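You operate a simulated robot arm through the tools that you are given. There is no shell and no other tool.

You are at the controls of a simulated robot arm. One attempt, no reset.

## Task
Put things in order on the top of the steel table. At the end: the grey coupling cap stands where the pink cup stood; the pink cup stands where the grey steel angle stood; the black bung is in the red tub; the grey steel angle is on the blue tray; whatever was shut is shut again. Leave all else as you found it, and nothing knocked over.

It is judged by the outcome, as a careful person would: the job done as asked, and still so three seconds after it is handed in. It fails if anything else is knocked over, pushed out of place, dropped, spilled or broken. A push-on lid holds only when it is set on centred and level and pressed home; a screw cap is set on level and turned clockwise until tight.

## Robot
A 6-joint arm with a two-finger parallel gripper, fixed in place. Base frame: the origin is on the floor under the middle of its stand, x ahead of it, y to its left, z up; the work surface is at about z = 800. Lengths are in mm, angles in rad, forces in N, time in s.
With the tool pointing down near the work surface it reaches from about 260 to 680 mm from the base axis. Its first joint turns from -1.152 to 1.152 rad. Payload 2.9 kg.
Tool frame: the origin (TCP) lies between the finger pads and is the grasp point; the fingertips stand 30 mm ahead of it; z points along the fingers, y is the line along which they close. The gripper opens to 110 mm. The fingers are 20 mm wide and 10 mm thick; the gripper's body (48 by 112 mm) begins 55 mm behind the TCP.
Orientation is that of the tool frame in the base frame, as a unit quaternion [w, x, y, z]. With the fingers straight down and closing along the base's y, the tool's x points along the base's -x, its y along +y and its z along -z.

## Interface
- The arm moves only by the tool drive_tool. Its argument "targets" is a list of rows, each a list of 7 numbers: the shift along the tool's x, y, z in mm, then the turn, a rotation vector about the tool's x, y, z in rad, then the finger opening in mm, from 0 to 110. In form: [[x, y, z, rx, ry, rz, jaw], ...]. A call has 1 to 20 rows; each row shifts and turns the commanded pose from where the row before left it, along the tool's axes as they then stand. A row lasts 0.2 s, in which the tool goes at most 50 mm and 0.15 rad; a call with a longer step from one row to the next is refused whole, and so is a gripper value outside its range. Where a pose cannot be reached the arm comes as near as it can. A force on the tool above 40 N (or 10 N above the force at the start of the call, whichever is more), or a blocked arm, ends the call early, and 0.2 s more pass. Each finger travels about 108 mm/s and halts on what it meets, pressing with about 30 N; the grip force reading is that of the motor and also rises with nothing between the fingers. The clock runs only during rows and for 0.2 s after the last one: add rows that do not move to give the fingers time. It gives the time, the measured TCP pose, the force on the tool (base axes), the opening and the grip force at its end, in the units of the frame above (readings bear some noise), with the torque about the TCP (base axes, N m) and any sound that the robot's microphone picked up.
- Cameras (640 x 400 px; columns grow to the right, rows downward): "scene" is fixed at [73, 428, 1381]; the picture's right is [-0.81, -0.58, 0.00], its down [-0.35, 0.49, -0.80] and it looks along [0.47, -0.65, -0.60] (base axes); focal length 287 px, centre (320, 200). "wrist" rides on the gripper at [72, 17, -103] in the tool frame; the picture's right is [-0.23, 0.97, 0.00], its down [-0.76, -0.18, -0.62] and it looks along [-0.61, -0.14, 0.78] (tool axes); focal length 222 px, centre (320, 200). There is no depth. A picture from a camera that has moved, and an enlarged one, comes with that camera's place and axes in the base frame and with its lens.
- capture(camera): a new picture of that camera. No time passes.
- inspect(camera, box): a new picture of the part [left, top, right, bottom] of that camera's present view, enlarged. No time passes.
- job_done(): hands the job in; it is judged then, once.

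Places have to be worked out from the pictures, the camera data and where the tool is seen. Open the gripper and draw the arm clear of the work before you hand the job in, unless the task says otherwise.

The tools are called as a command line: name --pt "numbers of a row" for each row, then --argument value for the rest, lists and objects as JSON in quotes. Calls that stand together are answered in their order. drive_tool: Moves the arm, as the interface text tells. Its arguments: {"type":"object","properties":{"targets":{"type":"array"}},"required":["targets"]} The other tools are called the same way: capture (camera) takes a picture; inspect (camera, box) takes an enlarged picture of a part of a camera's view; job_done () hands the job in.

At the start:

```text
t: 0.0
eef_pos: [380.7, -219.0, 1055.9]
tool_rot: [-0.001, 0.0, 1.0, 0.0]
force: [0.3, -0.3, -0.2]
ft_torque: [0.0, 0.0, -0.01]
gripper_width: 110.0
grasp_force: 0.1
```

scene: 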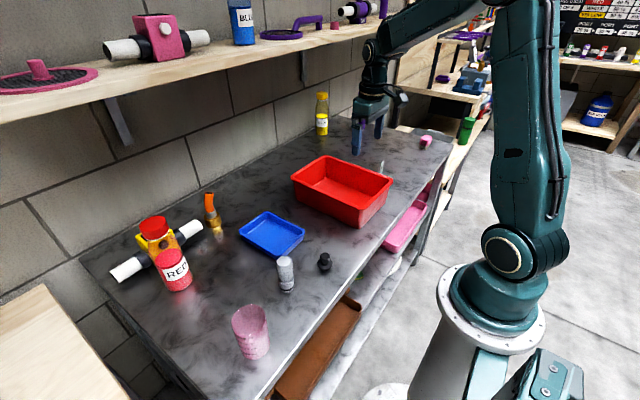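
wrist: 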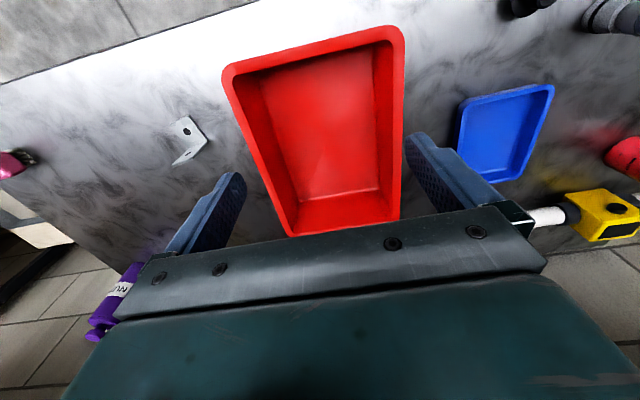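

I start by looking closely at the scene from both cameras to identify the objects.

inspect --camera "scene" --box '[220, 220, 380, 370]'

inspect --camera "scene" --box '[280, 80, 480, 240]'

inspect --camera "scene" --box '[90, 180, 310, 330]'

inspect --camera "wrist" --box '[0, 60, 260, 240]'

inspect --camera "wrist" --box '[440, 0, 640, 130]'

```text
2.67 times, centred on (300, 295) of scene
camera zoom: at [73.0, 428.0, 1381.0], right [-0.81, -0.58, 0.0], down [-0.35, 0.49, -0.8], along [0.47, -0.65, -0.6], focal length 766 px, centre (373, -53)
```

zoom: 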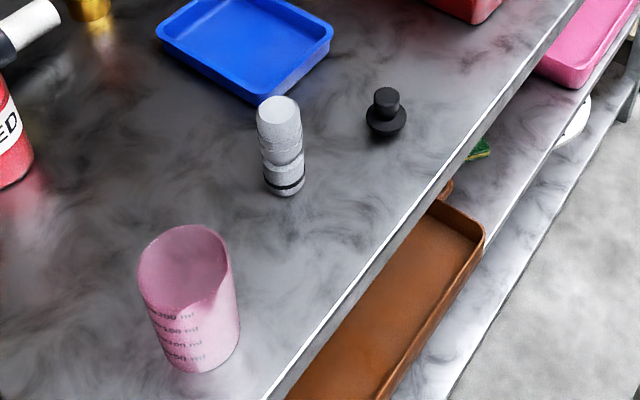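

```text
2.50 times, centred on (380, 160) of scene
camera zoom: at [73.0, 428.0, 1381.0], right [-0.81, -0.58, 0.0], down [-0.35, 0.49, -0.8], along [0.47, -0.65, -0.6], focal length 719 px, centre (170, 300)
```

zoom: 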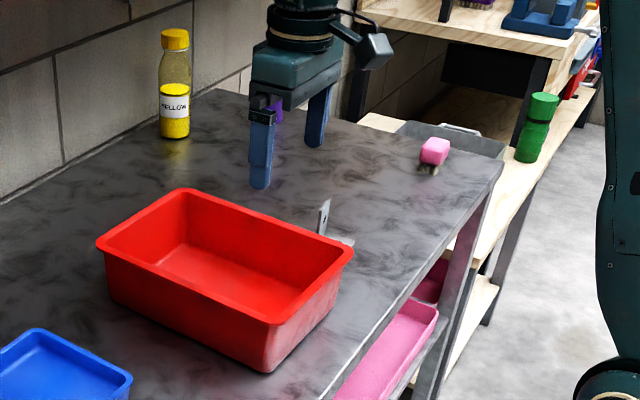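

```text
2.67 times, centred on (200, 255) of scene
camera zoom: at [73.0, 428.0, 1381.0], right [-0.81, -0.58, 0.0], down [-0.35, 0.49, -0.8], along [0.47, -0.65, -0.6], focal length 766 px, centre (640, 53)
```

zoom: 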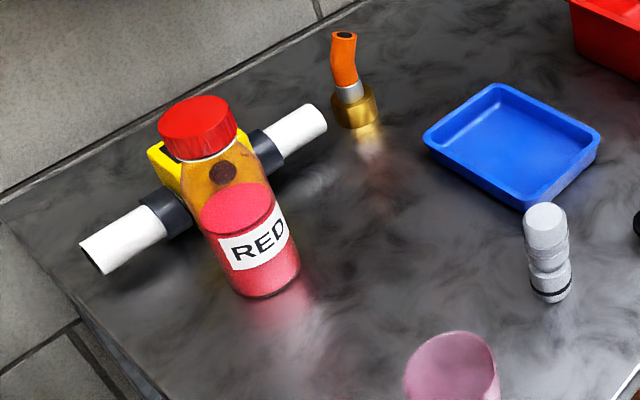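

```text
2.22 times, centred on (130, 150) of wrist
camera zoom: at [308.9, -203.0, 1158.1], right [0.23, 0.97, 0.0], down [0.76, -0.18, 0.62], along [0.61, -0.14, -0.78], focal length 494 px, centre (742, 311)
```

zoom: 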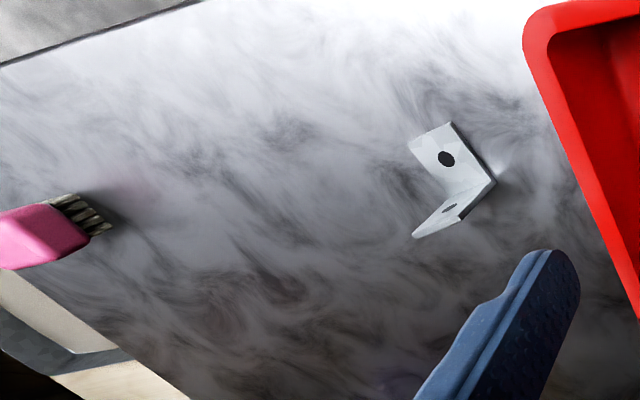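

```text
3.08 times, centred on (540, 65) of wrist
camera zoom: at [308.9, -203.0, 1158.1], right [0.23, 0.97, 0.0], down [0.76, -0.18, 0.62], along [0.61, -0.14, -0.78], focal length 684 px, centre (-357, 615)
```

zoom: 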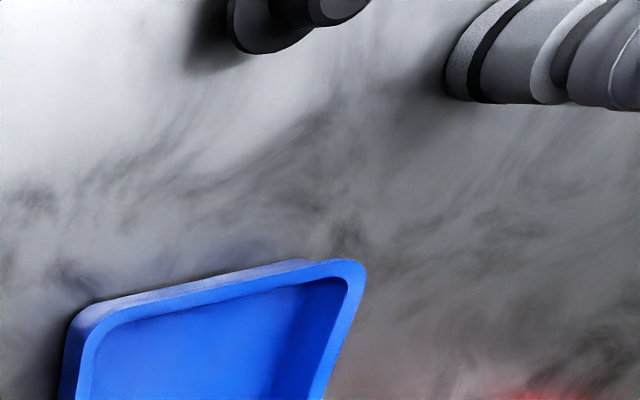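

The pictures show the grey angle bracket past the red tub (about (415,-445)). I put the bung near (350,20), the grey cap near (383,131), the cup near (340,275) and the blue tray near (534,22). I'll move the wrist camera over the angle for a better look.

drive_tool --pt "-3.8 -36.2 11.2 0 0 0 110" --pt "-3.8 -36.2 11.2 0 0 0 110" --pt "-3.8 -36.2 11.2 0 0 0 110" --pt "-3.8 -36.2 11.2 0 0 0 110" --pt "-3.8 -36.2 11.2 0 0 0 110" --pt "0 0 0 0 0 0 110"

capture --camera "wrist"

capture --camera "scene"

```text
t: 1.4
eef_pos: [402.6, -400.2, 999.0]
tool_rot: [0.0, 0.0, 1.0, -0.001]
force: [-0.1, 0.2, 0.7]
ft_torque: [-0.03, 0.02, 0.0]
gripper_width: 109.9
grasp_force: 0.1
```

```text
taken
camera wrist: at [329.4, -384.6, 1101.4], right [0.23, 0.97, 0.0], down [0.76, -0.18, 0.62], along [0.61, -0.14, -0.78], focal length 222 px, centre (320, 200)
```

wrist: 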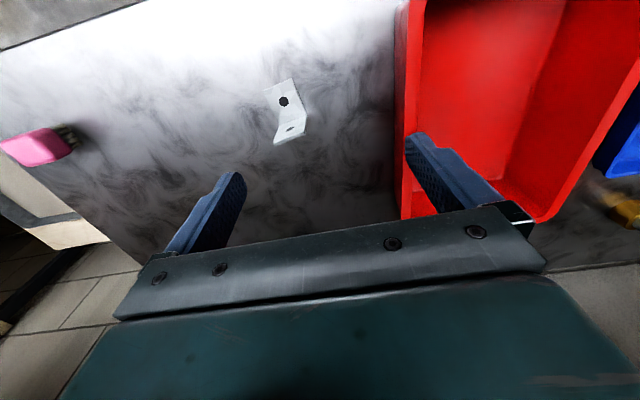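

```text
taken
```

scene: 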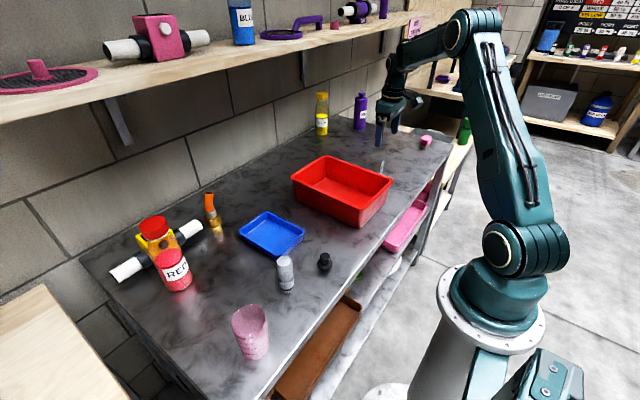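

The angle is visible now; I zoom in on it to find its shape and heading.

inspect --camera "wrist" --box '[250, 60, 330, 160]'

inspect --camera "scene" --box '[340, 90, 440, 180]'

```text
4.00 times, centred on (290, 110) of wrist
camera zoom: at [329.4, -384.6, 1101.4], right [0.23, 0.97, 0.0], down [0.76, -0.18, 0.62], along [0.61, -0.14, -0.78], focal length 888 px, centre (440, 560)
```

zoom: 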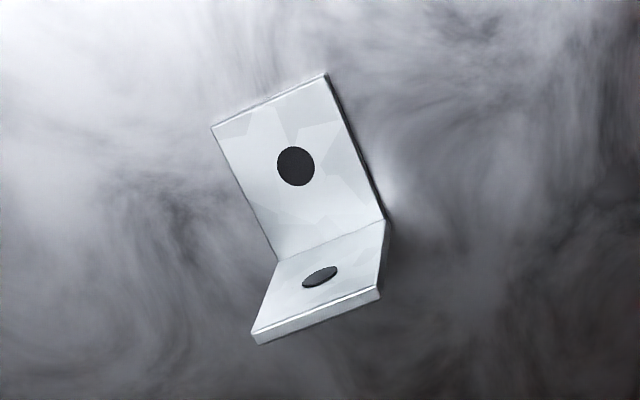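

```text
4.44 times, centred on (390, 135) of scene
camera zoom: at [73.0, 427.9, 1381.0], right [-0.81, -0.58, 0.0], down [-0.35, 0.49, -0.8], along [0.47, -0.65, -0.6], focal length 1278 px, centre (9, 489)
```

zoom: 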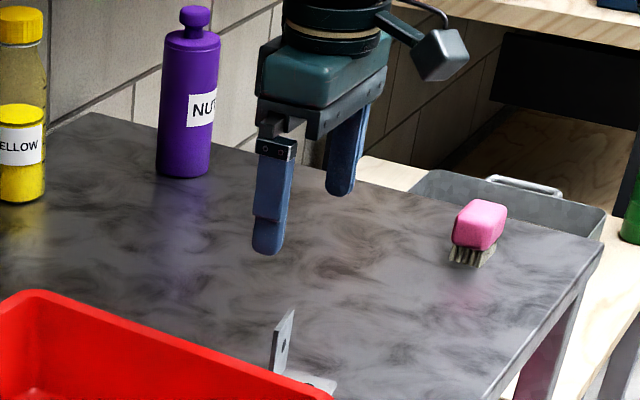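

The bracket stands with its vertical plate on the far side: its mid-plane is at about (423,-443), width 40 along roughly y, yaw about 0.13 rad. Its flat flange points towards the robot. I turn the tool by 1.44 rad so that the fingers close across the vertical plate.

drive_tool --pt "0 0 0 0 0 0.1441 80" --pt "0 0 0 0 0 0.1441 80" --pt "0 0 0 0 0 0.1441 80" --pt "0 0 0 0 0 0.1441 80" --pt "0 0 0 0 0 0.1441 80" --pt "0 0 0 0 0 0.1441 80" --pt "0 0 0 0 0 0.1441 80" --pt "0 0 0 0 0 0.1441 80" --pt "0 0 0 0 0 0.1441 80" --pt "0 0 0 0 0 0.1441 80" --pt "0 0 0 0 0 0 80"

capture --camera "wrist"

```text
t: 3.8
eef_pos: [400.5, -398.8, 999.3]
tool_rot: [0.0, 0.66, 0.751, 0.0]
force: [0.1, 0.5, -0.1]
ft_torque: [0.01, -0.04, -0.03]
gripper_width: 80.0
grasp_force: 0.2
```

```text
taken
camera wrist: at [408.7, -326.3, 1101.6], right [0.99, -0.1, 0.0], down [-0.08, -0.78, 0.62], along [-0.06, -0.62, -0.78], focal length 222 px, centre (320, 200)
```

wrist: 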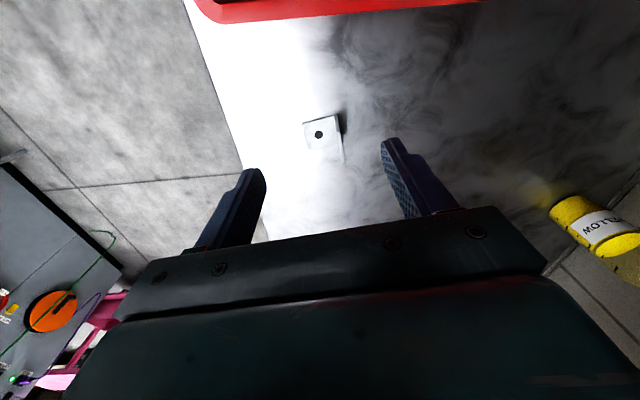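

The tool is turned as planned. I zoom in on the bracket from this new view to cross-check its location.

inspect --camera "wrist" --box '[280, 90, 380, 190]'

```text
4.00 times, centred on (330, 140) of wrist
camera zoom: at [408.7, -326.3, 1101.6], right [0.99, -0.1, 0.0], down [-0.08, -0.78, 0.62], along [-0.06, -0.62, -0.78], focal length 888 px, centre (280, 440)
```

zoom: 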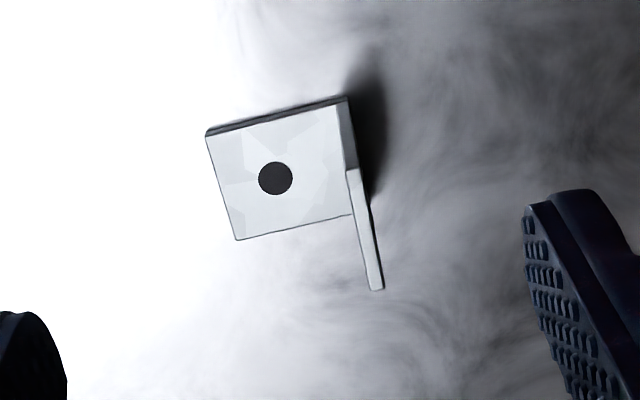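

Both views agree: the plate mid-plane is at (422.6,-444), top at about z=858, 4 mm thick. I move over it and come down to TCP z of about 842 with the fingers 60 apart, without closing yet.

drive_tool --pt "-23.3 7.9 0 0 0 0 60" --pt "-23.3 7.8 0 0 0 0 60" --pt "0 0 40 0 0 0 60" --pt "0 0 40 0 0 0 60" --pt "0 0 40 0 0 0 60" --pt "0 0 20 0 0 0 60" --pt "0 0 0 0 0 0 60"

capture --camera "wrist"

```text
t: 5.4
eef_pos: [420.5, -445.0, 858.4]
tool_rot: [0.0, 0.66, 0.751, 0.0]
force: [0.0, -0.5, -0.7]
ft_torque: [-0.03, -0.01, 0.02]
gripper_width: 59.9
grasp_force: 0.1
```

```text
taken
camera wrist: at [427.6, -371.4, 961.0], right [0.99, -0.1, 0.0], down [-0.08, -0.78, 0.62], along [-0.06, -0.62, -0.78], focal length 222 px, centre (320, 200)
```

wrist: 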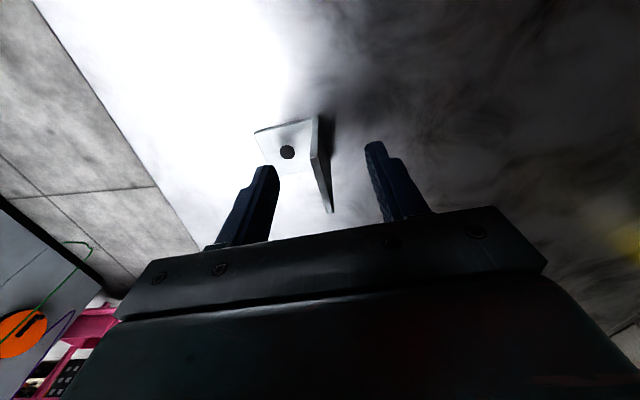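

I'm about 2 mm short in x, so I nudge along tool y, go down to z of about 841, and close on the plate.

drive_tool --pt "1 2.2 0 0 0 0 60" --pt "0 0 17 0 0 0 60" --pt "0 0 0 0 0 0 60" --pt "0 0 0 0 0 0 30" --pt "0 0 0 0 0 0 15" --pt "0 0 0 0 0 0 0" --pt "0 0 0 0 0 0 0"

capture --camera "wrist"

```text
t: 7.0
eef_pos: [424.1, -442.1, 842.8]
tool_rot: [-0.001, 0.66, 0.751, -0.001]
force: [0.4, 0.2, 0.6]
ft_torque: [0.04, 0.01, -0.02]
gripper_width: 4.8
grasp_force: 29.8
```

```text
taken
camera wrist: at [431.3, -369.8, 944.6], right [0.99, -0.1, 0.0], down [-0.08, -0.78, 0.62], along [-0.06, -0.62, -0.78], focal length 222 px, centre (320, 200)
```

wrist: 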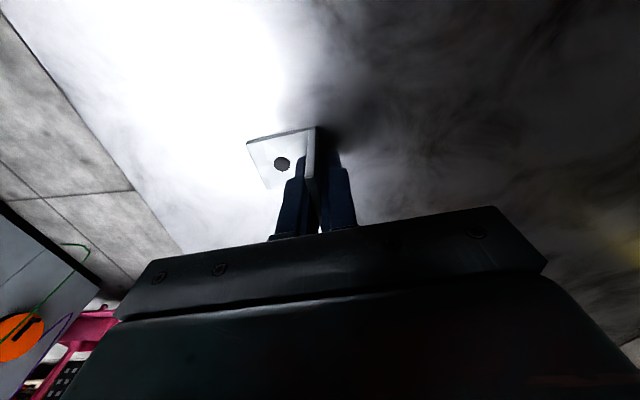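

The bracket is held (opening 4.8 mm, grip 30 N). I lift it to about z=1000, then turn the tool back to yaw 0 so that the camera faces the tray.

drive_tool --pt "0 0 -20 0 0 0 0" --pt "0 0 -40 0 0 0 0" --pt "0 0 -50 0 0 0 0" --pt "0 0 -50 0 0 0 0" --pt "0 0 0 0 0 -0.1441 0" --pt "0 0 0 0 0 -0.1441 0" --pt "0 0 0 0 0 -0.1441 0" --pt "0 0 0 0 0 -0.1441 0" --pt "0 0 0 0 0 -0.1441 0" --pt "0 0 0 0 0 -0.1441 0" --pt "0 0 0 0 0 -0.1441 0" --pt "0 0 0 0 0 -0.1441 0" --pt "0 0 0 0 0 -0.1441 0" --pt "0 0 0 0 0 -0.1441 0" --pt "0 0 0 0 0 0 0"

capture --camera "wrist"

capture --camera "scene"

```text
t: 10.2
eef_pos: [424.1, -441.2, 1002.7]
tool_rot: [0.0, -0.001, 1.0, 0.0]
force: [-0.3, -0.5, -1.5]
ft_torque: [0.03, -0.02, 0.02]
gripper_width: 4.6
grasp_force: 29.9
```

```text
taken
camera wrist: at [351.6, -426.2, 1105.0], right [0.23, 0.97, 0.0], down [0.76, -0.18, 0.62], along [0.61, -0.14, -0.78], focal length 222 px, centre (320, 200)
```

wrist: 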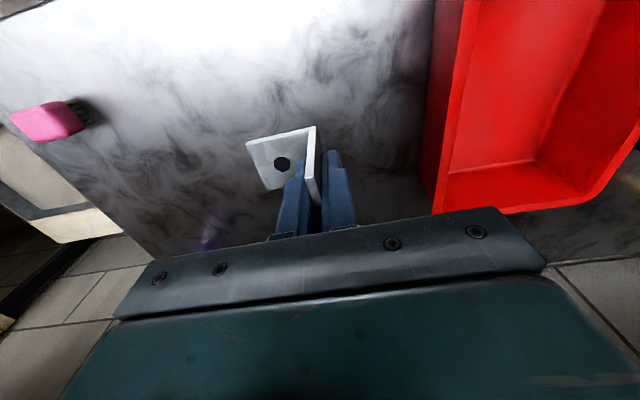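

```text
taken
```

scene: 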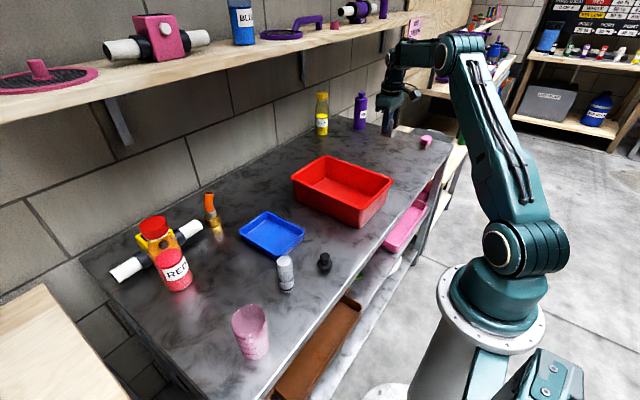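

The bracket is held well. I carry it high over the tub to about (440,45) and look at the tray.

drive_tool --pt "-1.6 48.6 0 0 0 0 0" --pt "-1.6 48.6 0 0 0 0 0" --pt "-1.6 48.6 0 0 0 0 0" --pt "-1.6 48.6 0 0 0 0 0" --pt "-1.6 48.6 0 0 0 0 0" --pt "-1.6 48.6 0 0 0 0 0" --pt "-1.6 48.6 0 0 0 0 0" --pt "-1.6 48.6 0 0 0 0 0" --pt "-1.6 48.6 0 0 0 0 0" --pt "-1.6 48.6 0 0 0 0 0" --pt "0 0 0 0 0 0 0"

capture --camera "wrist"

```text
t: 12.6
eef_pos: [439.5, 46.5, 1003.1]
tool_rot: [0.001, -0.001, 1.0, 0.0]
force: [-0.3, 0.4, -1.1]
ft_torque: [-0.02, -0.01, -0.01]
gripper_width: 4.6
grasp_force: 30.3
```

```text
taken
camera wrist: at [366.8, 62.7, 1105.3], right [0.23, 0.97, 0.0], down [0.76, -0.18, 0.62], along [0.61, -0.14, -0.78], focal length 222 px, centre (320, 200)
```

wrist: 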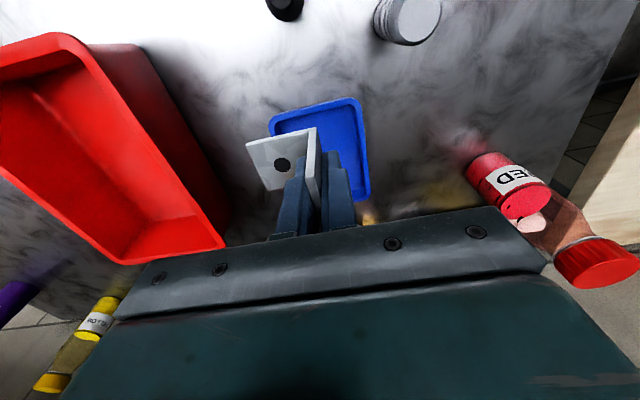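

The tray spans about x 441–592 and y -20–89. I move over its middle (TCP 518,48) and come down until the bracket is about 8 mm above the tray floor.

drive_tool --pt "-39.5 1.2 0 0 0 0 0" --pt "-39.5 1.2 0 0 0 0 0" --pt "0 0 50 0 0 0 0" --pt "0 0 50 0 0 0 0" --pt "0 0 40 0 0 0 0" --pt "0 0 10 0 0 0 0" --pt "0 0 0 0 0 0 0"

capture --camera "wrist"

inspect --camera "scene" --box '[200, 180, 340, 280]'

```text
t: 14.2
eef_pos: [520.6, 47.1, 850.9]
tool_rot: [0.0, 0.0, 1.0, 0.0]
force: [0.3, 0.3, -0.1]
ft_torque: [0.03, 0.0, -0.03]
gripper_width: 5.0
grasp_force: 30.6
```

```text
taken
camera wrist: at [447.5, 62.5, 953.2], right [0.23, 0.97, 0.0], down [0.76, -0.18, 0.62], along [0.61, -0.14, -0.78], focal length 222 px, centre (320, 200)
```

wrist: 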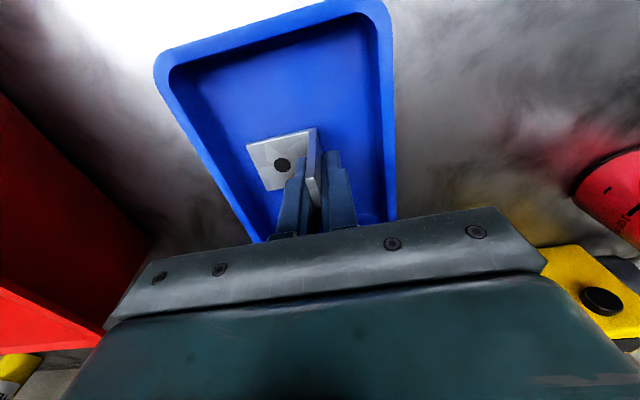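

```text
4.00 times, centred on (270, 230) of scene
camera zoom: at [73.0, 428.0, 1381.0], right [-0.81, -0.58, 0.0], down [-0.35, 0.49, -0.8], along [0.47, -0.65, -0.6], focal length 1150 px, centre (520, 80)
```

zoom: 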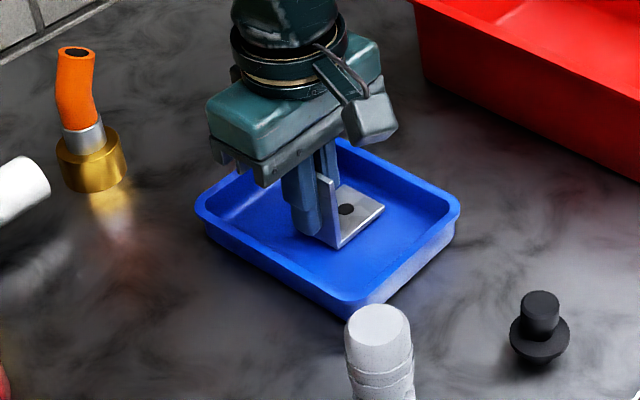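

The bracket hangs over the tray's middle, clear of its walls. I lower it in small steps until it touches.

drive_tool --pt "0 0 2 0 0 0 0" --pt "0 0 2 0 0 0 0" --pt "0 0 0 0 0 0 0"

```text
t: 15.0
eef_pos: [519.1, 46.8, 848.9]
tool_rot: [0.001, 0.0, 1.0, 0.0]
force: [-0.8, 0.6, -0.3]
ft_torque: [0.02, -0.03, -0.05]
gripper_width: 4.6
grasp_force: 30.0
```

No contact yet, so I go on in 1 mm steps.

drive_tool --pt "0 0 1 0 0 0 0" --pt "0 0 1 0 0 0 0" --pt "0 0 0 0 0 0 0"

```text
t: 15.8
eef_pos: [519.3, 45.4, 846.6]
tool_rot: [0.0, 0.0, 1.0, -0.001]
force: [0.5, 0.7, -0.9]
ft_torque: [0.04, 0.0, 0.0]
gripper_width: 4.3
grasp_force: 30.0
```

drive_tool --pt "0 0 1 0 0 0 0" --pt "0 0 1 0 0 0 0" --pt "0 0 0 0 0 0 0"

inspect --camera "scene" --box '[240, 200, 320, 270]'

```text
t: 16.6
eef_pos: [519.0, 46.7, 846.3]
tool_rot: [0.001, 0.0, 1.0, 0.0]
force: [-5.6, -1.0, 15.6]
ft_torque: [-0.23, 0.32, -0.04]
gripper_width: 4.8
grasp_force: 30.3
```

```text
5.71 times, centred on (280, 235) of scene
camera zoom: at [72.6, 428.0, 1381.0], right [-0.81, -0.58, 0.0], down [-0.35, 0.49, -0.8], along [0.47, -0.65, -0.6], focal length 1643 px, centre (549, 0)
```

zoom: 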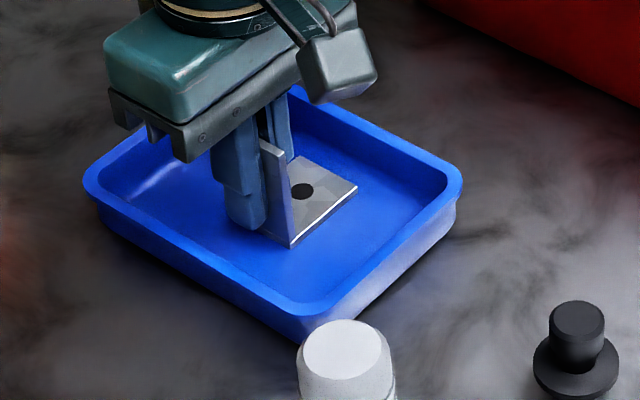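

Contact at 15.6 N: the bracket stands on the tray floor. I ease off slightly, open the fingers a little, and rise straight up.

drive_tool --pt "0 0 -0.8 0 0 0 0" --pt "0 0 0 0 0 0 12" --pt "0 0 0 0 0 0 24" --pt "0 0 0 0 0 0 24" --pt "0 0 -20 0 0 0 24" --pt "0 0 -40 0 0 0 24" --pt "0 0 -50 0 0 0 40" --pt "0 0 -40 0 0 0 60" --pt "0 0 0 0 0 0 60"

capture --camera "wrist"

inspect --camera "scene" --box '[240, 200, 320, 270]'

```text
t: 18.6
eef_pos: [517.8, 47.6, 996.5]
tool_rot: [0.0, 0.0, 1.0, 0.0]
force: [-0.3, -0.6, -0.3]
ft_torque: [0.01, 0.02, -0.02]
gripper_width: 60.0
grasp_force: 0.0
```

```text
taken
camera wrist: at [445.4, 63.3, 1098.8], right [0.23, 0.97, 0.0], down [0.76, -0.18, 0.62], along [0.61, -0.14, -0.78], focal length 222 px, centre (320, 200)
```

wrist: 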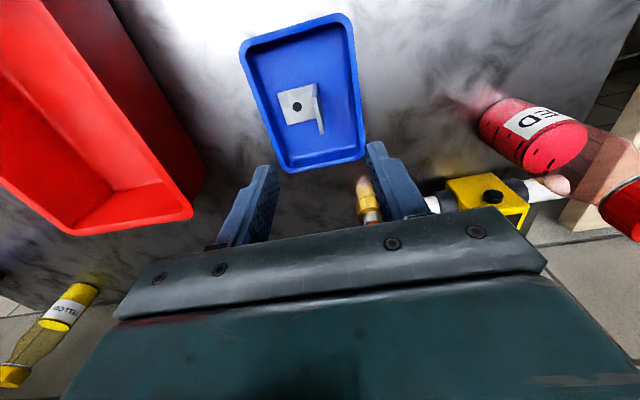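

```text
5.71 times, centred on (280, 235) of scene
camera zoom: at [73.0, 428.0, 1381.0], right [-0.81, -0.58, 0.0], down [-0.35, 0.49, -0.8], along [0.47, -0.65, -0.6], focal length 1643 px, centre (549, 0)
```

zoom: 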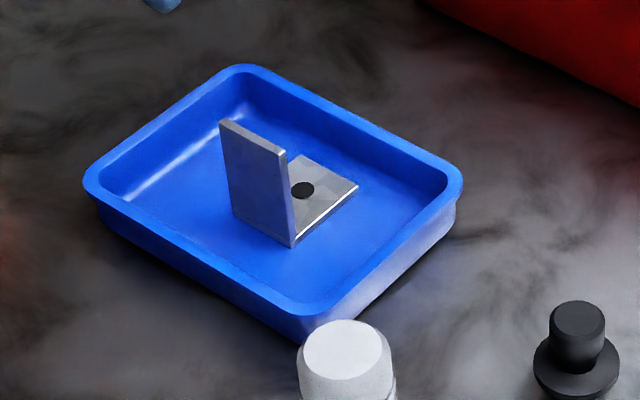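

The bracket stands in the tray. Next I draw back towards the robot to view the cup, the grey cap and the bung from above.

drive_tool --pt "41.6 18.6 -10.6 0 0 0 90" --pt "41.6 18.6 -10.6 0 0 0 110" --pt "41.6 18.6 -10.6 0 0 0 110" --pt "41.6 18.6 -10.6 0 0 0 110" --pt "41.6 18.6 -10.6 0 0 0 110" --pt "0 0 0 0 0 0 110"

capture --camera "wrist"

inspect --camera "wrist" --box '[230, 40, 390, 180]'

inspect --camera "wrist" --box '[350, 20, 510, 160]'

```text
t: 20.0
eef_pos: [311.8, 138.7, 1048.9]
tool_rot: [0.0, 0.0, 1.0, 0.0]
force: [-0.3, 0.4, 0.6]
ft_torque: [-0.03, -0.07, 0.0]
gripper_width: 109.7
grasp_force: 0.1
```

```text
taken
camera wrist: at [238.8, 155.0, 1150.4], right [0.23, 0.97, 0.0], down [0.76, -0.18, 0.62], along [0.61, -0.14, -0.78], focal length 222 px, centre (320, 200)
```

wrist: 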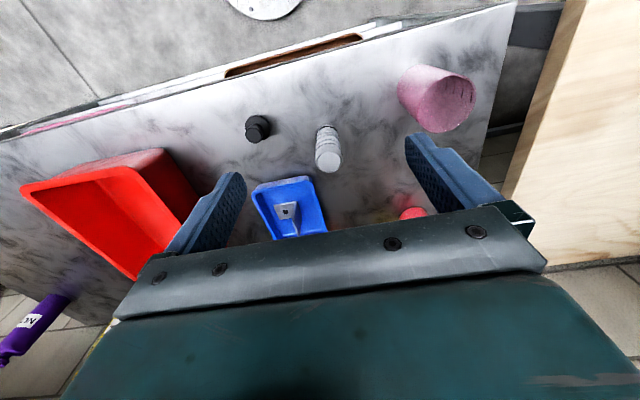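

```text
2.86 times, centred on (310, 110) of wrist
camera zoom: at [238.8, 155.0, 1150.4], right [0.23, 0.97, 0.0], down [0.76, -0.18, 0.62], along [0.61, -0.14, -0.78], focal length 635 px, centre (349, 457)
```

zoom: 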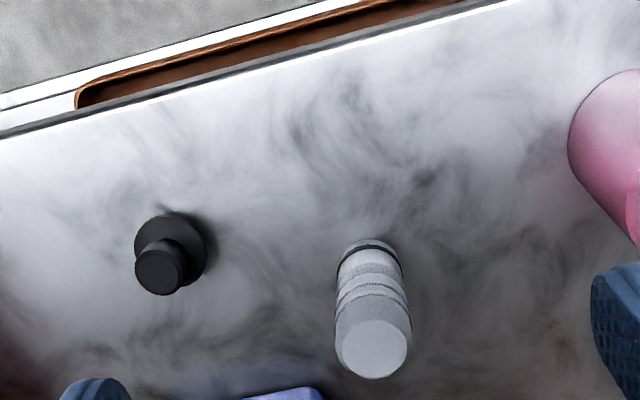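

```text
2.86 times, centred on (430, 90) of wrist
camera zoom: at [238.8, 155.0, 1150.4], right [0.23, 0.97, 0.0], down [0.76, -0.18, 0.62], along [0.61, -0.14, -0.78], focal length 635 px, centre (6, 514)
```

zoom: 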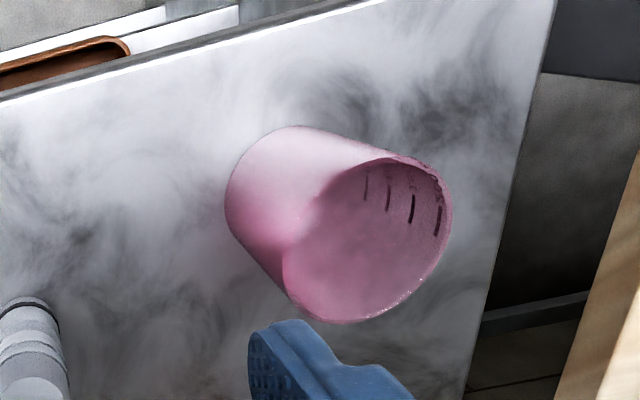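

I can see the cup at about (338,272) with its rim at z≈900, the grey cap near (383,131) and the bung near (350,21). I zoom further to check the cup's lip and contents and the cap's and bung's shapes.

inspect --camera "wrist" --box '[395, 55, 485, 140]'

inspect --camera "wrist" --box '[290, 105, 370, 185]'

inspect --camera "wrist" --box '[230, 100, 290, 150]'

inspect --camera "scene" --box '[220, 290, 280, 370]'

inspect --camera "scene" --box '[260, 240, 340, 300]'

```text
4.71 times, centred on (440, 98) of wrist
camera zoom: at [238.8, 155.0, 1150.4], right [0.23, 0.97, 0.0], down [0.76, -0.18, 0.62], along [0.61, -0.14, -0.78], focal length 1045 px, centre (-245, 682)
```

zoom: 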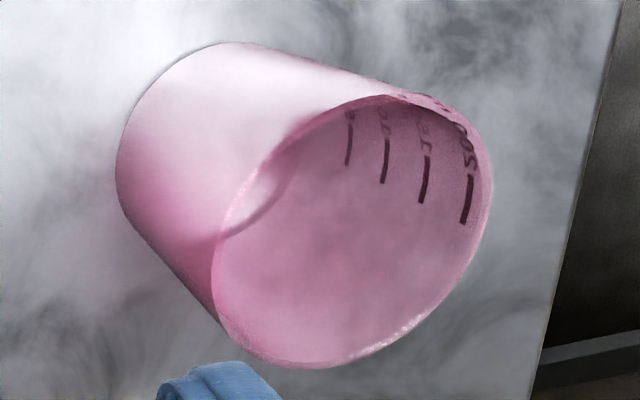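

```text
5.00 times, centred on (330, 145) of wrist
camera zoom: at [238.8, 155.0, 1150.4], right [0.23, 0.97, 0.0], down [0.76, -0.18, 0.62], along [0.61, -0.14, -0.78], focal length 1111 px, centre (270, 475)
```

zoom: 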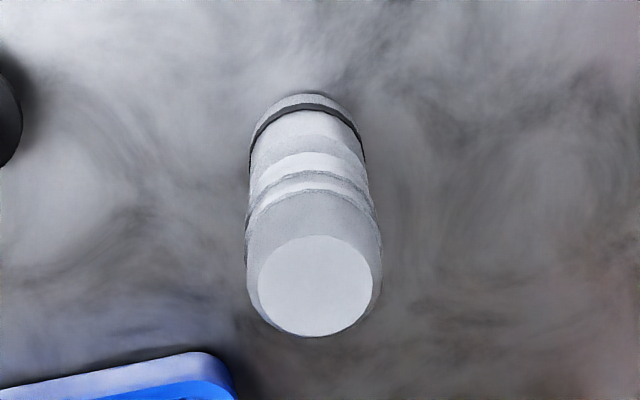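

```text
8.00 times, centred on (260, 125) of wrist
camera zoom: at [238.8, 155.0, 1150.4], right [0.23, 0.97, 0.0], down [0.76, -0.18, 0.62], along [0.61, -0.14, -0.78], focal length 1777 px, centre (800, 800)
```

zoom: 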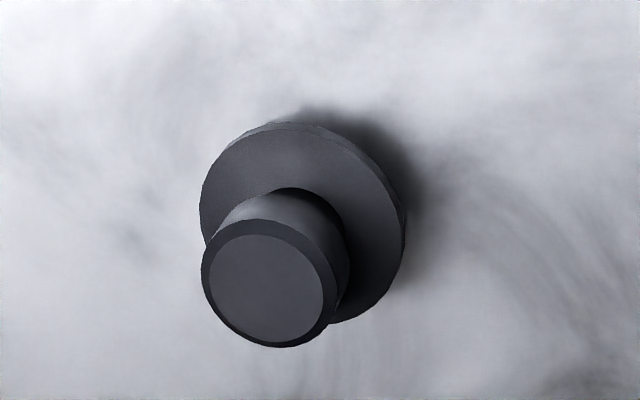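

```text
5.00 times, centred on (250, 330) of scene
camera zoom: at [72.9, 428.0, 1381.0], right [-0.81, -0.58, 0.0], down [-0.35, 0.49, -0.8], along [0.47, -0.65, -0.6], focal length 1437 px, centre (670, -450)
```

zoom: 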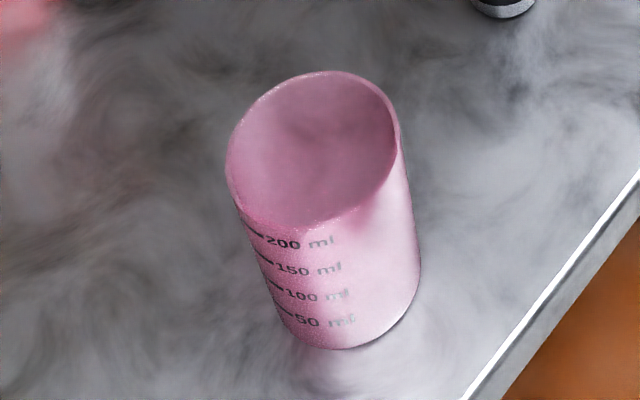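

```text
6.67 times, centred on (300, 270) of scene
camera zoom: at [72.9, 428.0, 1381.0], right [-0.81, -0.58, 0.0], down [-0.35, 0.49, -0.8], along [0.47, -0.65, -0.6], focal length 1916 px, centre (453, -267)
```

zoom: 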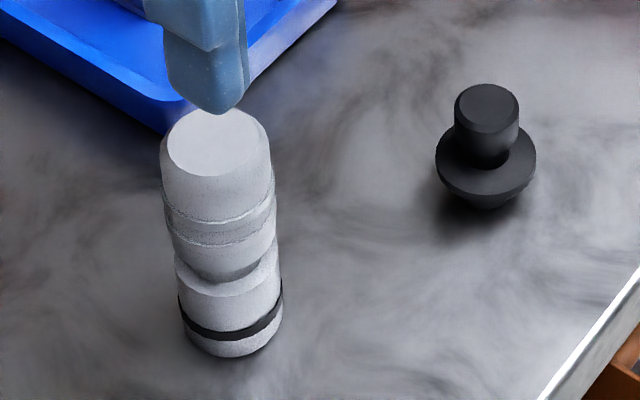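

The cup is empty and near cylindrical, with its pouring dent facing the robot, so closing along y is safe. I move above the cup with the gripper fully open and check the alignment.

drive_tool --pt "-9.1 44.7 0 0 0 0 110" --pt "-9.1 44.7 0 0 0 0 110" --pt "-9 44.6 0 0 0 0 110" --pt "0 0 45 0 0 0 110" --pt "0 0 40 0 0 0 110" --pt "0 0 0 0 0 0 110"

capture --camera "wrist"

inspect --camera "scene" --box '[200, 260, 320, 370]'

```text
t: 21.4
eef_pos: [338.9, 270.4, 962.8]
tool_rot: [0.001, 0.0, 1.0, 0.0]
force: [0.5, -0.1, 0.3]
ft_torque: [0.01, -0.01, 0.01]
gripper_width: 109.8
grasp_force: 0.0
```

```text
taken
camera wrist: at [264.7, 286.5, 1065.1], right [0.23, 0.97, 0.0], down [0.76, -0.18, 0.62], along [0.61, -0.14, -0.78], focal length 222 px, centre (320, 200)
```

wrist: 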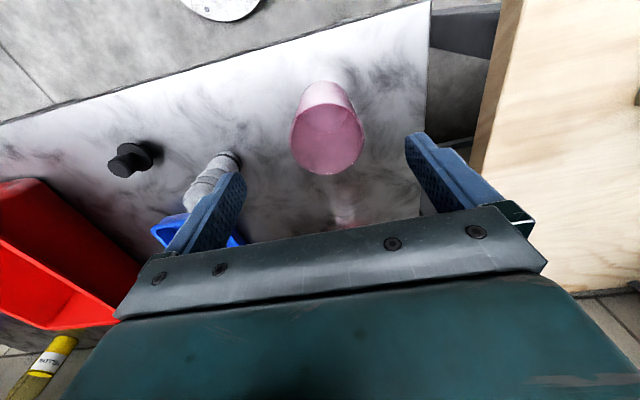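

```text
3.64 times, centred on (260, 315) of scene
camera zoom: at [73.0, 428.0, 1381.0], right [-0.81, -0.58, 0.0], down [-0.35, 0.49, -0.8], along [0.47, -0.65, -0.6], focal length 1045 px, centre (538, -218)
```

zoom: 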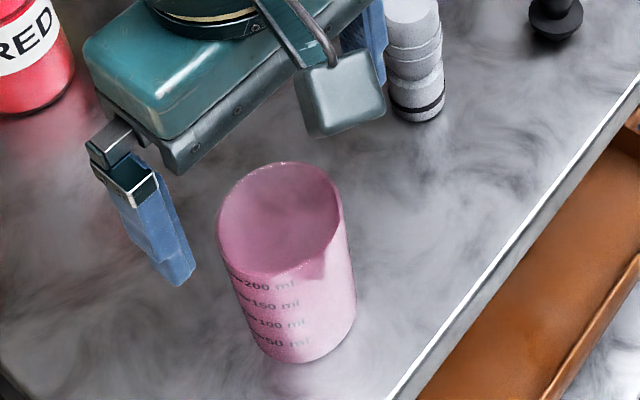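

I zoom on the cup in the wrist view to fix its centre precisely before going down.

inspect --camera "wrist" --box '[265, 65, 385, 185]'

```text
3.33 times, centred on (325, 125) of wrist
camera zoom: at [264.7, 286.5, 1065.1], right [0.23, 0.97, 0.0], down [0.76, -0.18, 0.62], along [0.61, -0.14, -0.78], focal length 740 px, centre (303, 450)
```

zoom: 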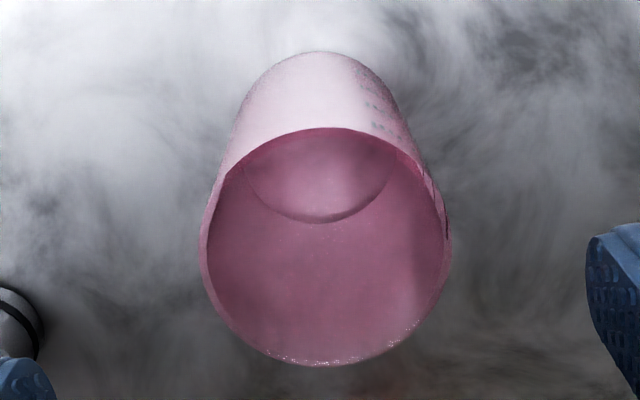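

The cup's centre is at (338.2,274.4) with its rim at about z=895. I shift 5 mm in y and descend to TCP z≈857, then close gently on the cup.

drive_tool --pt "-1.3 5 0 0 0 0 110" --pt "0 0 40 0 0 0 110" --pt "0 0 40 0 0 0 110" --pt "0 0 25 0 0 0 110" --pt "0 0 0 0 0 0 110"

capture --camera "wrist"

inspect --camera "scene" --box '[200, 260, 320, 370]'

```text
t: 22.6
eef_pos: [339.9, 277.2, 856.3]
tool_rot: [0.0, 0.0, 1.0, 0.0]
force: [-0.4, -0.5, -0.1]
ft_torque: [0.0, 0.0, 0.02]
gripper_width: 110.1
grasp_force: 0.1
```

```text
taken
camera wrist: at [267.6, 294.1, 959.0], right [0.23, 0.97, 0.0], down [0.76, -0.18, 0.62], along [0.61, -0.14, -0.78], focal length 222 px, centre (320, 200)
```

wrist: 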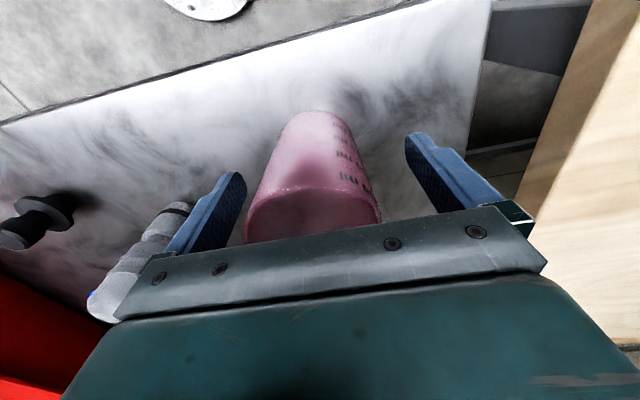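

```text
3.64 times, centred on (260, 315) of scene
camera zoom: at [73.0, 428.0, 1381.0], right [-0.81, -0.58, 0.0], down [-0.35, 0.49, -0.8], along [0.47, -0.65, -0.6], focal length 1045 px, centre (538, -218)
```

zoom: 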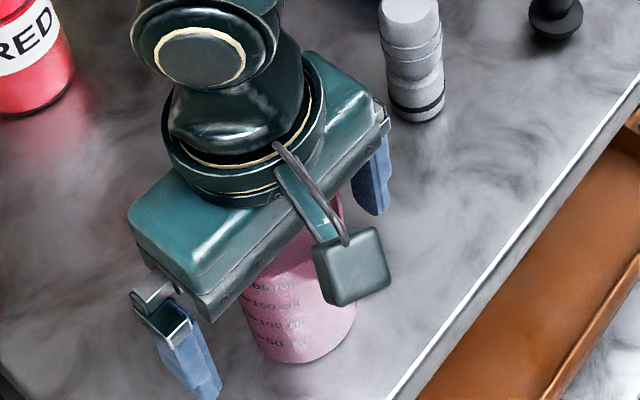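

I'm centred within about 2 mm; I shift back 2 mm in y and close in gentle steps on the cup.

drive_tool --pt "1 -2 0 0 0 0 100" --pt "0 0 0 0 0 0 84" --pt "0 0 0 0 0 0 74" --pt "0 0 0 0 0 0 68" --pt "0 0 0 0 0 0 64" --pt "0 0 0 0 0 0 60" --pt "0 0 0 0 0 0 56" --pt "0 0 0 0 0 0 50" --pt "0 0 0 0 0 0 50"

capture --camera "wrist"

inspect --camera "scene" --box '[200, 260, 320, 370]'

```text
t: 24.6
eef_pos: [340.1, 276.6, 856.9]
tool_rot: [0.0, 0.0, 1.0, -0.001]
force: [0.8, -0.5, 0.4]
ft_torque: [0.04, 0.01, 0.01]
gripper_width: 59.4
grasp_force: 30.2
```

```text
taken
camera wrist: at [266.6, 292.2, 959.8], right [0.23, 0.97, 0.0], down [0.76, -0.18, 0.62], along [0.61, -0.14, -0.78], focal length 222 px, centre (320, 200)
```

wrist: 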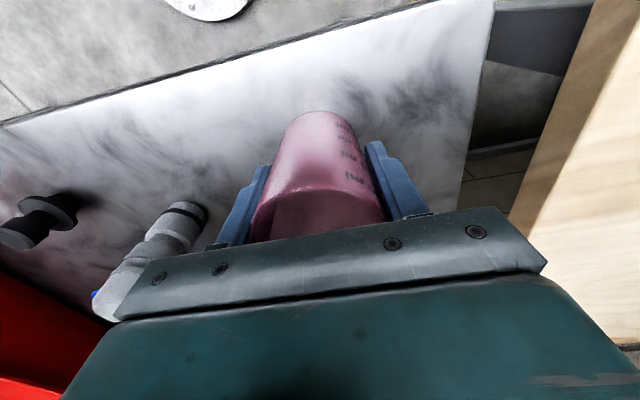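

```text
3.64 times, centred on (260, 315) of scene
camera zoom: at [73.0, 428.0, 1381.0], right [-0.81, -0.58, 0.0], down [-0.35, 0.49, -0.8], along [0.47, -0.65, -0.6], focal length 1045 px, centre (538, -218)
```

zoom: 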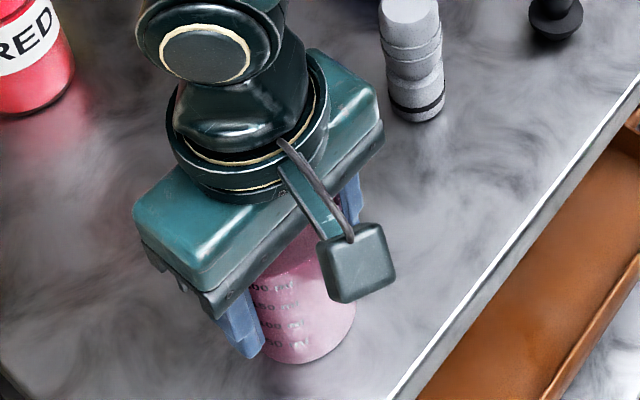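

The cup is gripped (59.4 mm, 30 N). I lift it straight up and check it hangs level.

drive_tool --pt "0 0 -10 0 0 0 50" --pt "0 0 -30 0 0 0 50" --pt "0 0 -40 0 0 0 50" --pt "0 0 -40 0 0 0 50" --pt "0 0 -35 0 0 0 50" --pt "0 0 0 0 0 0 50"

capture --camera "scene"

capture --camera "wrist"

```text
t: 26.0
eef_pos: [339.7, 274.1, 1011.7]
tool_rot: [-0.001, 0.0, 1.0, 0.0]
force: [0.4, 0.0, 0.3]
ft_torque: [0.01, -0.01, 0.0]
gripper_width: 59.4
grasp_force: 29.6
```

```text
taken
```

scene: 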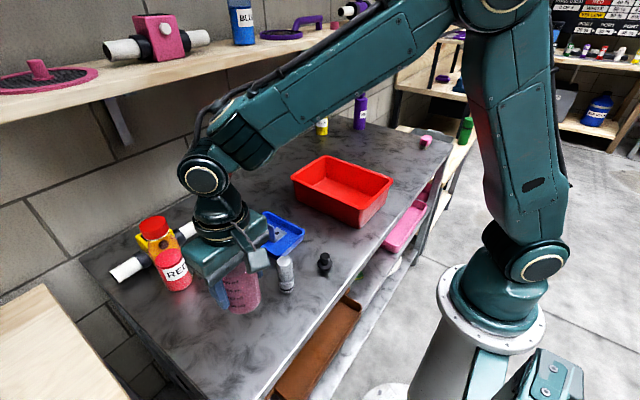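

```text
taken
camera wrist: at [266.6, 290.2, 1114.4], right [0.23, 0.97, 0.0], down [0.76, -0.18, 0.62], along [0.61, -0.14, -0.78], focal length 222 px, centre (320, 200)
```

wrist: 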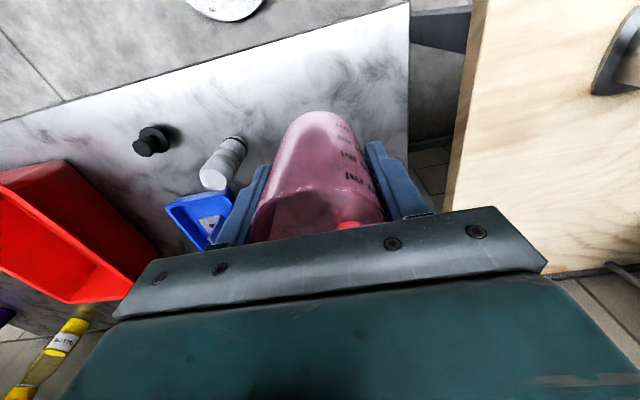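

The cup is held level. I carry it high along an arc-free line over the table to the bracket's former place at (400.5,-446.5).

drive_tool --pt "-4.1 -48.0 0 0 0 0 50" --pt "-4.1 -48.0 0 0 0 0 50" --pt "-4.1 -48.0 0 0 0 0 50" --pt "-4.1 -48.0 0 0 0 0 50" --pt "-4.1 -48.0 0 0 0 0 50" --pt "-4.1 -48.0 0 0 0 0 50" --pt "-4.1 -48.0 0 0 0 0 50" --pt "-4.1 -48.0 0 0 0 0 50" --pt "-4.1 -48.0 0 0 0 0 50" --pt "-4.1 -48.0 0 0 0 0 50" --pt "-4.1 -48.0 0 0 0 0 50" --pt "-4.1 -48.0 0 0 0 0 50" --pt "-4.1 -48.0 0 0 0 0 50" --pt "-4.1 -48.0 0 0 0 0 50" --pt "-4.1 -48.0 0 0 0 0 50" --pt "0 0 0 0 0 0 50"

capture --camera "wrist"

capture --camera "scene"

```text
t: 29.4
eef_pos: [400.2, -443.8, 1011.9]
tool_rot: [0.0, 0.0, 1.0, 0.002]
force: [0.2, -0.9, -0.2]
ft_torque: [0.01, -0.01, 0.03]
gripper_width: 59.4
grasp_force: 29.7
```

```text
taken
camera wrist: at [327.1, -428.2, 1115.0], right [0.23, 0.97, 0.0], down [0.76, -0.18, 0.62], along [0.61, -0.14, -0.78], focal length 222 px, centre (320, 200)
```

wrist: 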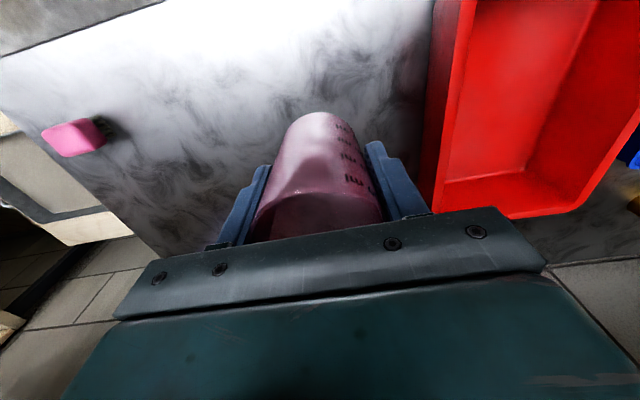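

```text
taken
```

scene: 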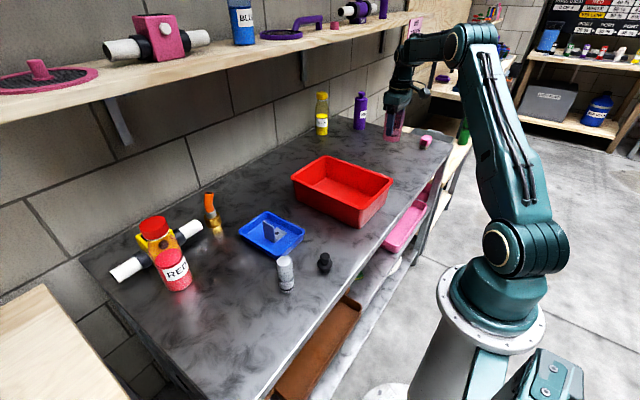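

The cup is over the target within 2 mm. I correct that and go down to about 4 mm above the table.

drive_tool --pt "-1 -2 0 0 0 0 50" --pt "0 0 45 0 0 0 50" --pt "0 0 45 0 0 0 50" --pt "0 0 40 0 0 0 50" --pt "0 0 20 0 0 0 50" --pt "0 0 0 0 0 0 50"

```text
t: 30.8
eef_pos: [400.4, -446.8, 861.9]
tool_rot: [0.0, 0.0, 1.0, 0.001]
force: [0.1, 0.2, -0.3]
ft_torque: [0.0, 0.0, 0.0]
gripper_width: 59.4
grasp_force: 30.3
```

I lower the cup in 1 mm steps to feel for the table.

drive_tool --pt "0 0 1.5 0 0 0 50" --pt "0 0 1 0 0 0 50" --pt "0 0 1 0 0 0 50" --pt "0 0 0 0 0 0 50"

```text
t: 31.8
eef_pos: [400.6, -446.1, 858.1]
tool_rot: [0.0, -0.001, 1.0, 0.0]
force: [-0.2, -0.2, -0.9]
ft_torque: [0.01, 0.02, -0.03]
gripper_width: 59.2
grasp_force: 30.1
```

drive_tool --pt "0 0 0.7 0 0 0 50" --pt "0 0 0.7 0 0 0 50" --pt "0 0 0 0 0 0 50"

```text
t: 32.6
eef_pos: [400.5, -445.8, 858.0]
tool_rot: [0.0, 0.0, 1.0, 0.0]
force: [0.2, -0.2, -0.9]
ft_torque: [0.01, -0.01, -0.02]
gripper_width: 59.4
grasp_force: 30.4
```

drive_tool --pt "0 0 0.7 0 0 0 50" --pt "0 0 0.7 0 0 0 50" --pt "0 0 0 0 0 0 50"

```text
t: 33.4
eef_pos: [402.4, -446.9, 857.5]
tool_rot: [0.001, 0.0, 1.0, 0.0]
force: [-0.1, 0.4, 4.9]
ft_torque: [0.07, 0.01, 0.0]
gripper_width: 59.3
grasp_force: 30.1
```

Light contact (4.9 N): the cup stands on the table. I open slowly and rise straight up.

drive_tool --pt "0 0 0 0 0 0 60" --pt "0 0 0 0 0 0 64" --pt "0 0 0 0 0 0 72" --pt "0 0 0 0 0 0 90" --pt "0 0 0 0 0 0 90" --pt "0 0 -20 0 0 0 90" --pt "0 0 -40 0 0 0 90" --pt "0 0 -50 0 0 0 90" --pt "0 0 -45 0 0 0 90" --pt "0 0 0 0 0 0 90"

capture --camera "wrist"

capture --camera "scene"

```text
t: 35.6
eef_pos: [403.0, -447.7, 1010.8]
tool_rot: [0.0, 0.0, 1.0, 0.0]
force: [0.4, -0.2, 0.4]
ft_torque: [0.02, 0.01, -0.03]
gripper_width: 90.1
grasp_force: 0.1
```

```text
taken
camera wrist: at [329.3, -430.2, 1114.5], right [0.23, 0.97, 0.0], down [0.76, -0.18, 0.62], along [0.61, -0.14, -0.78], focal length 222 px, centre (320, 200)
```

wrist: 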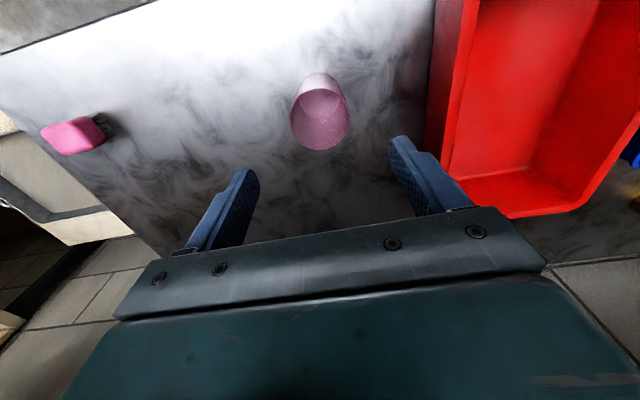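

```text
taken
```

scene: 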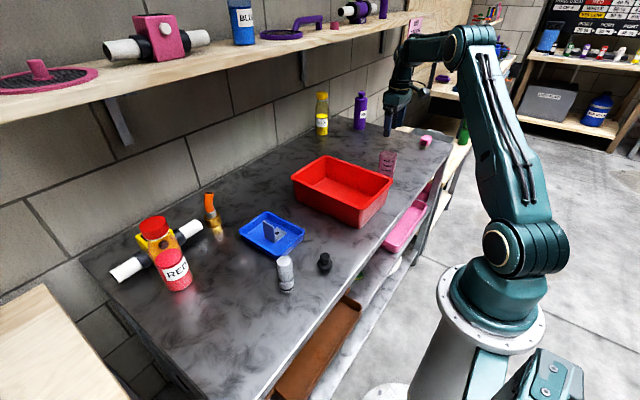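

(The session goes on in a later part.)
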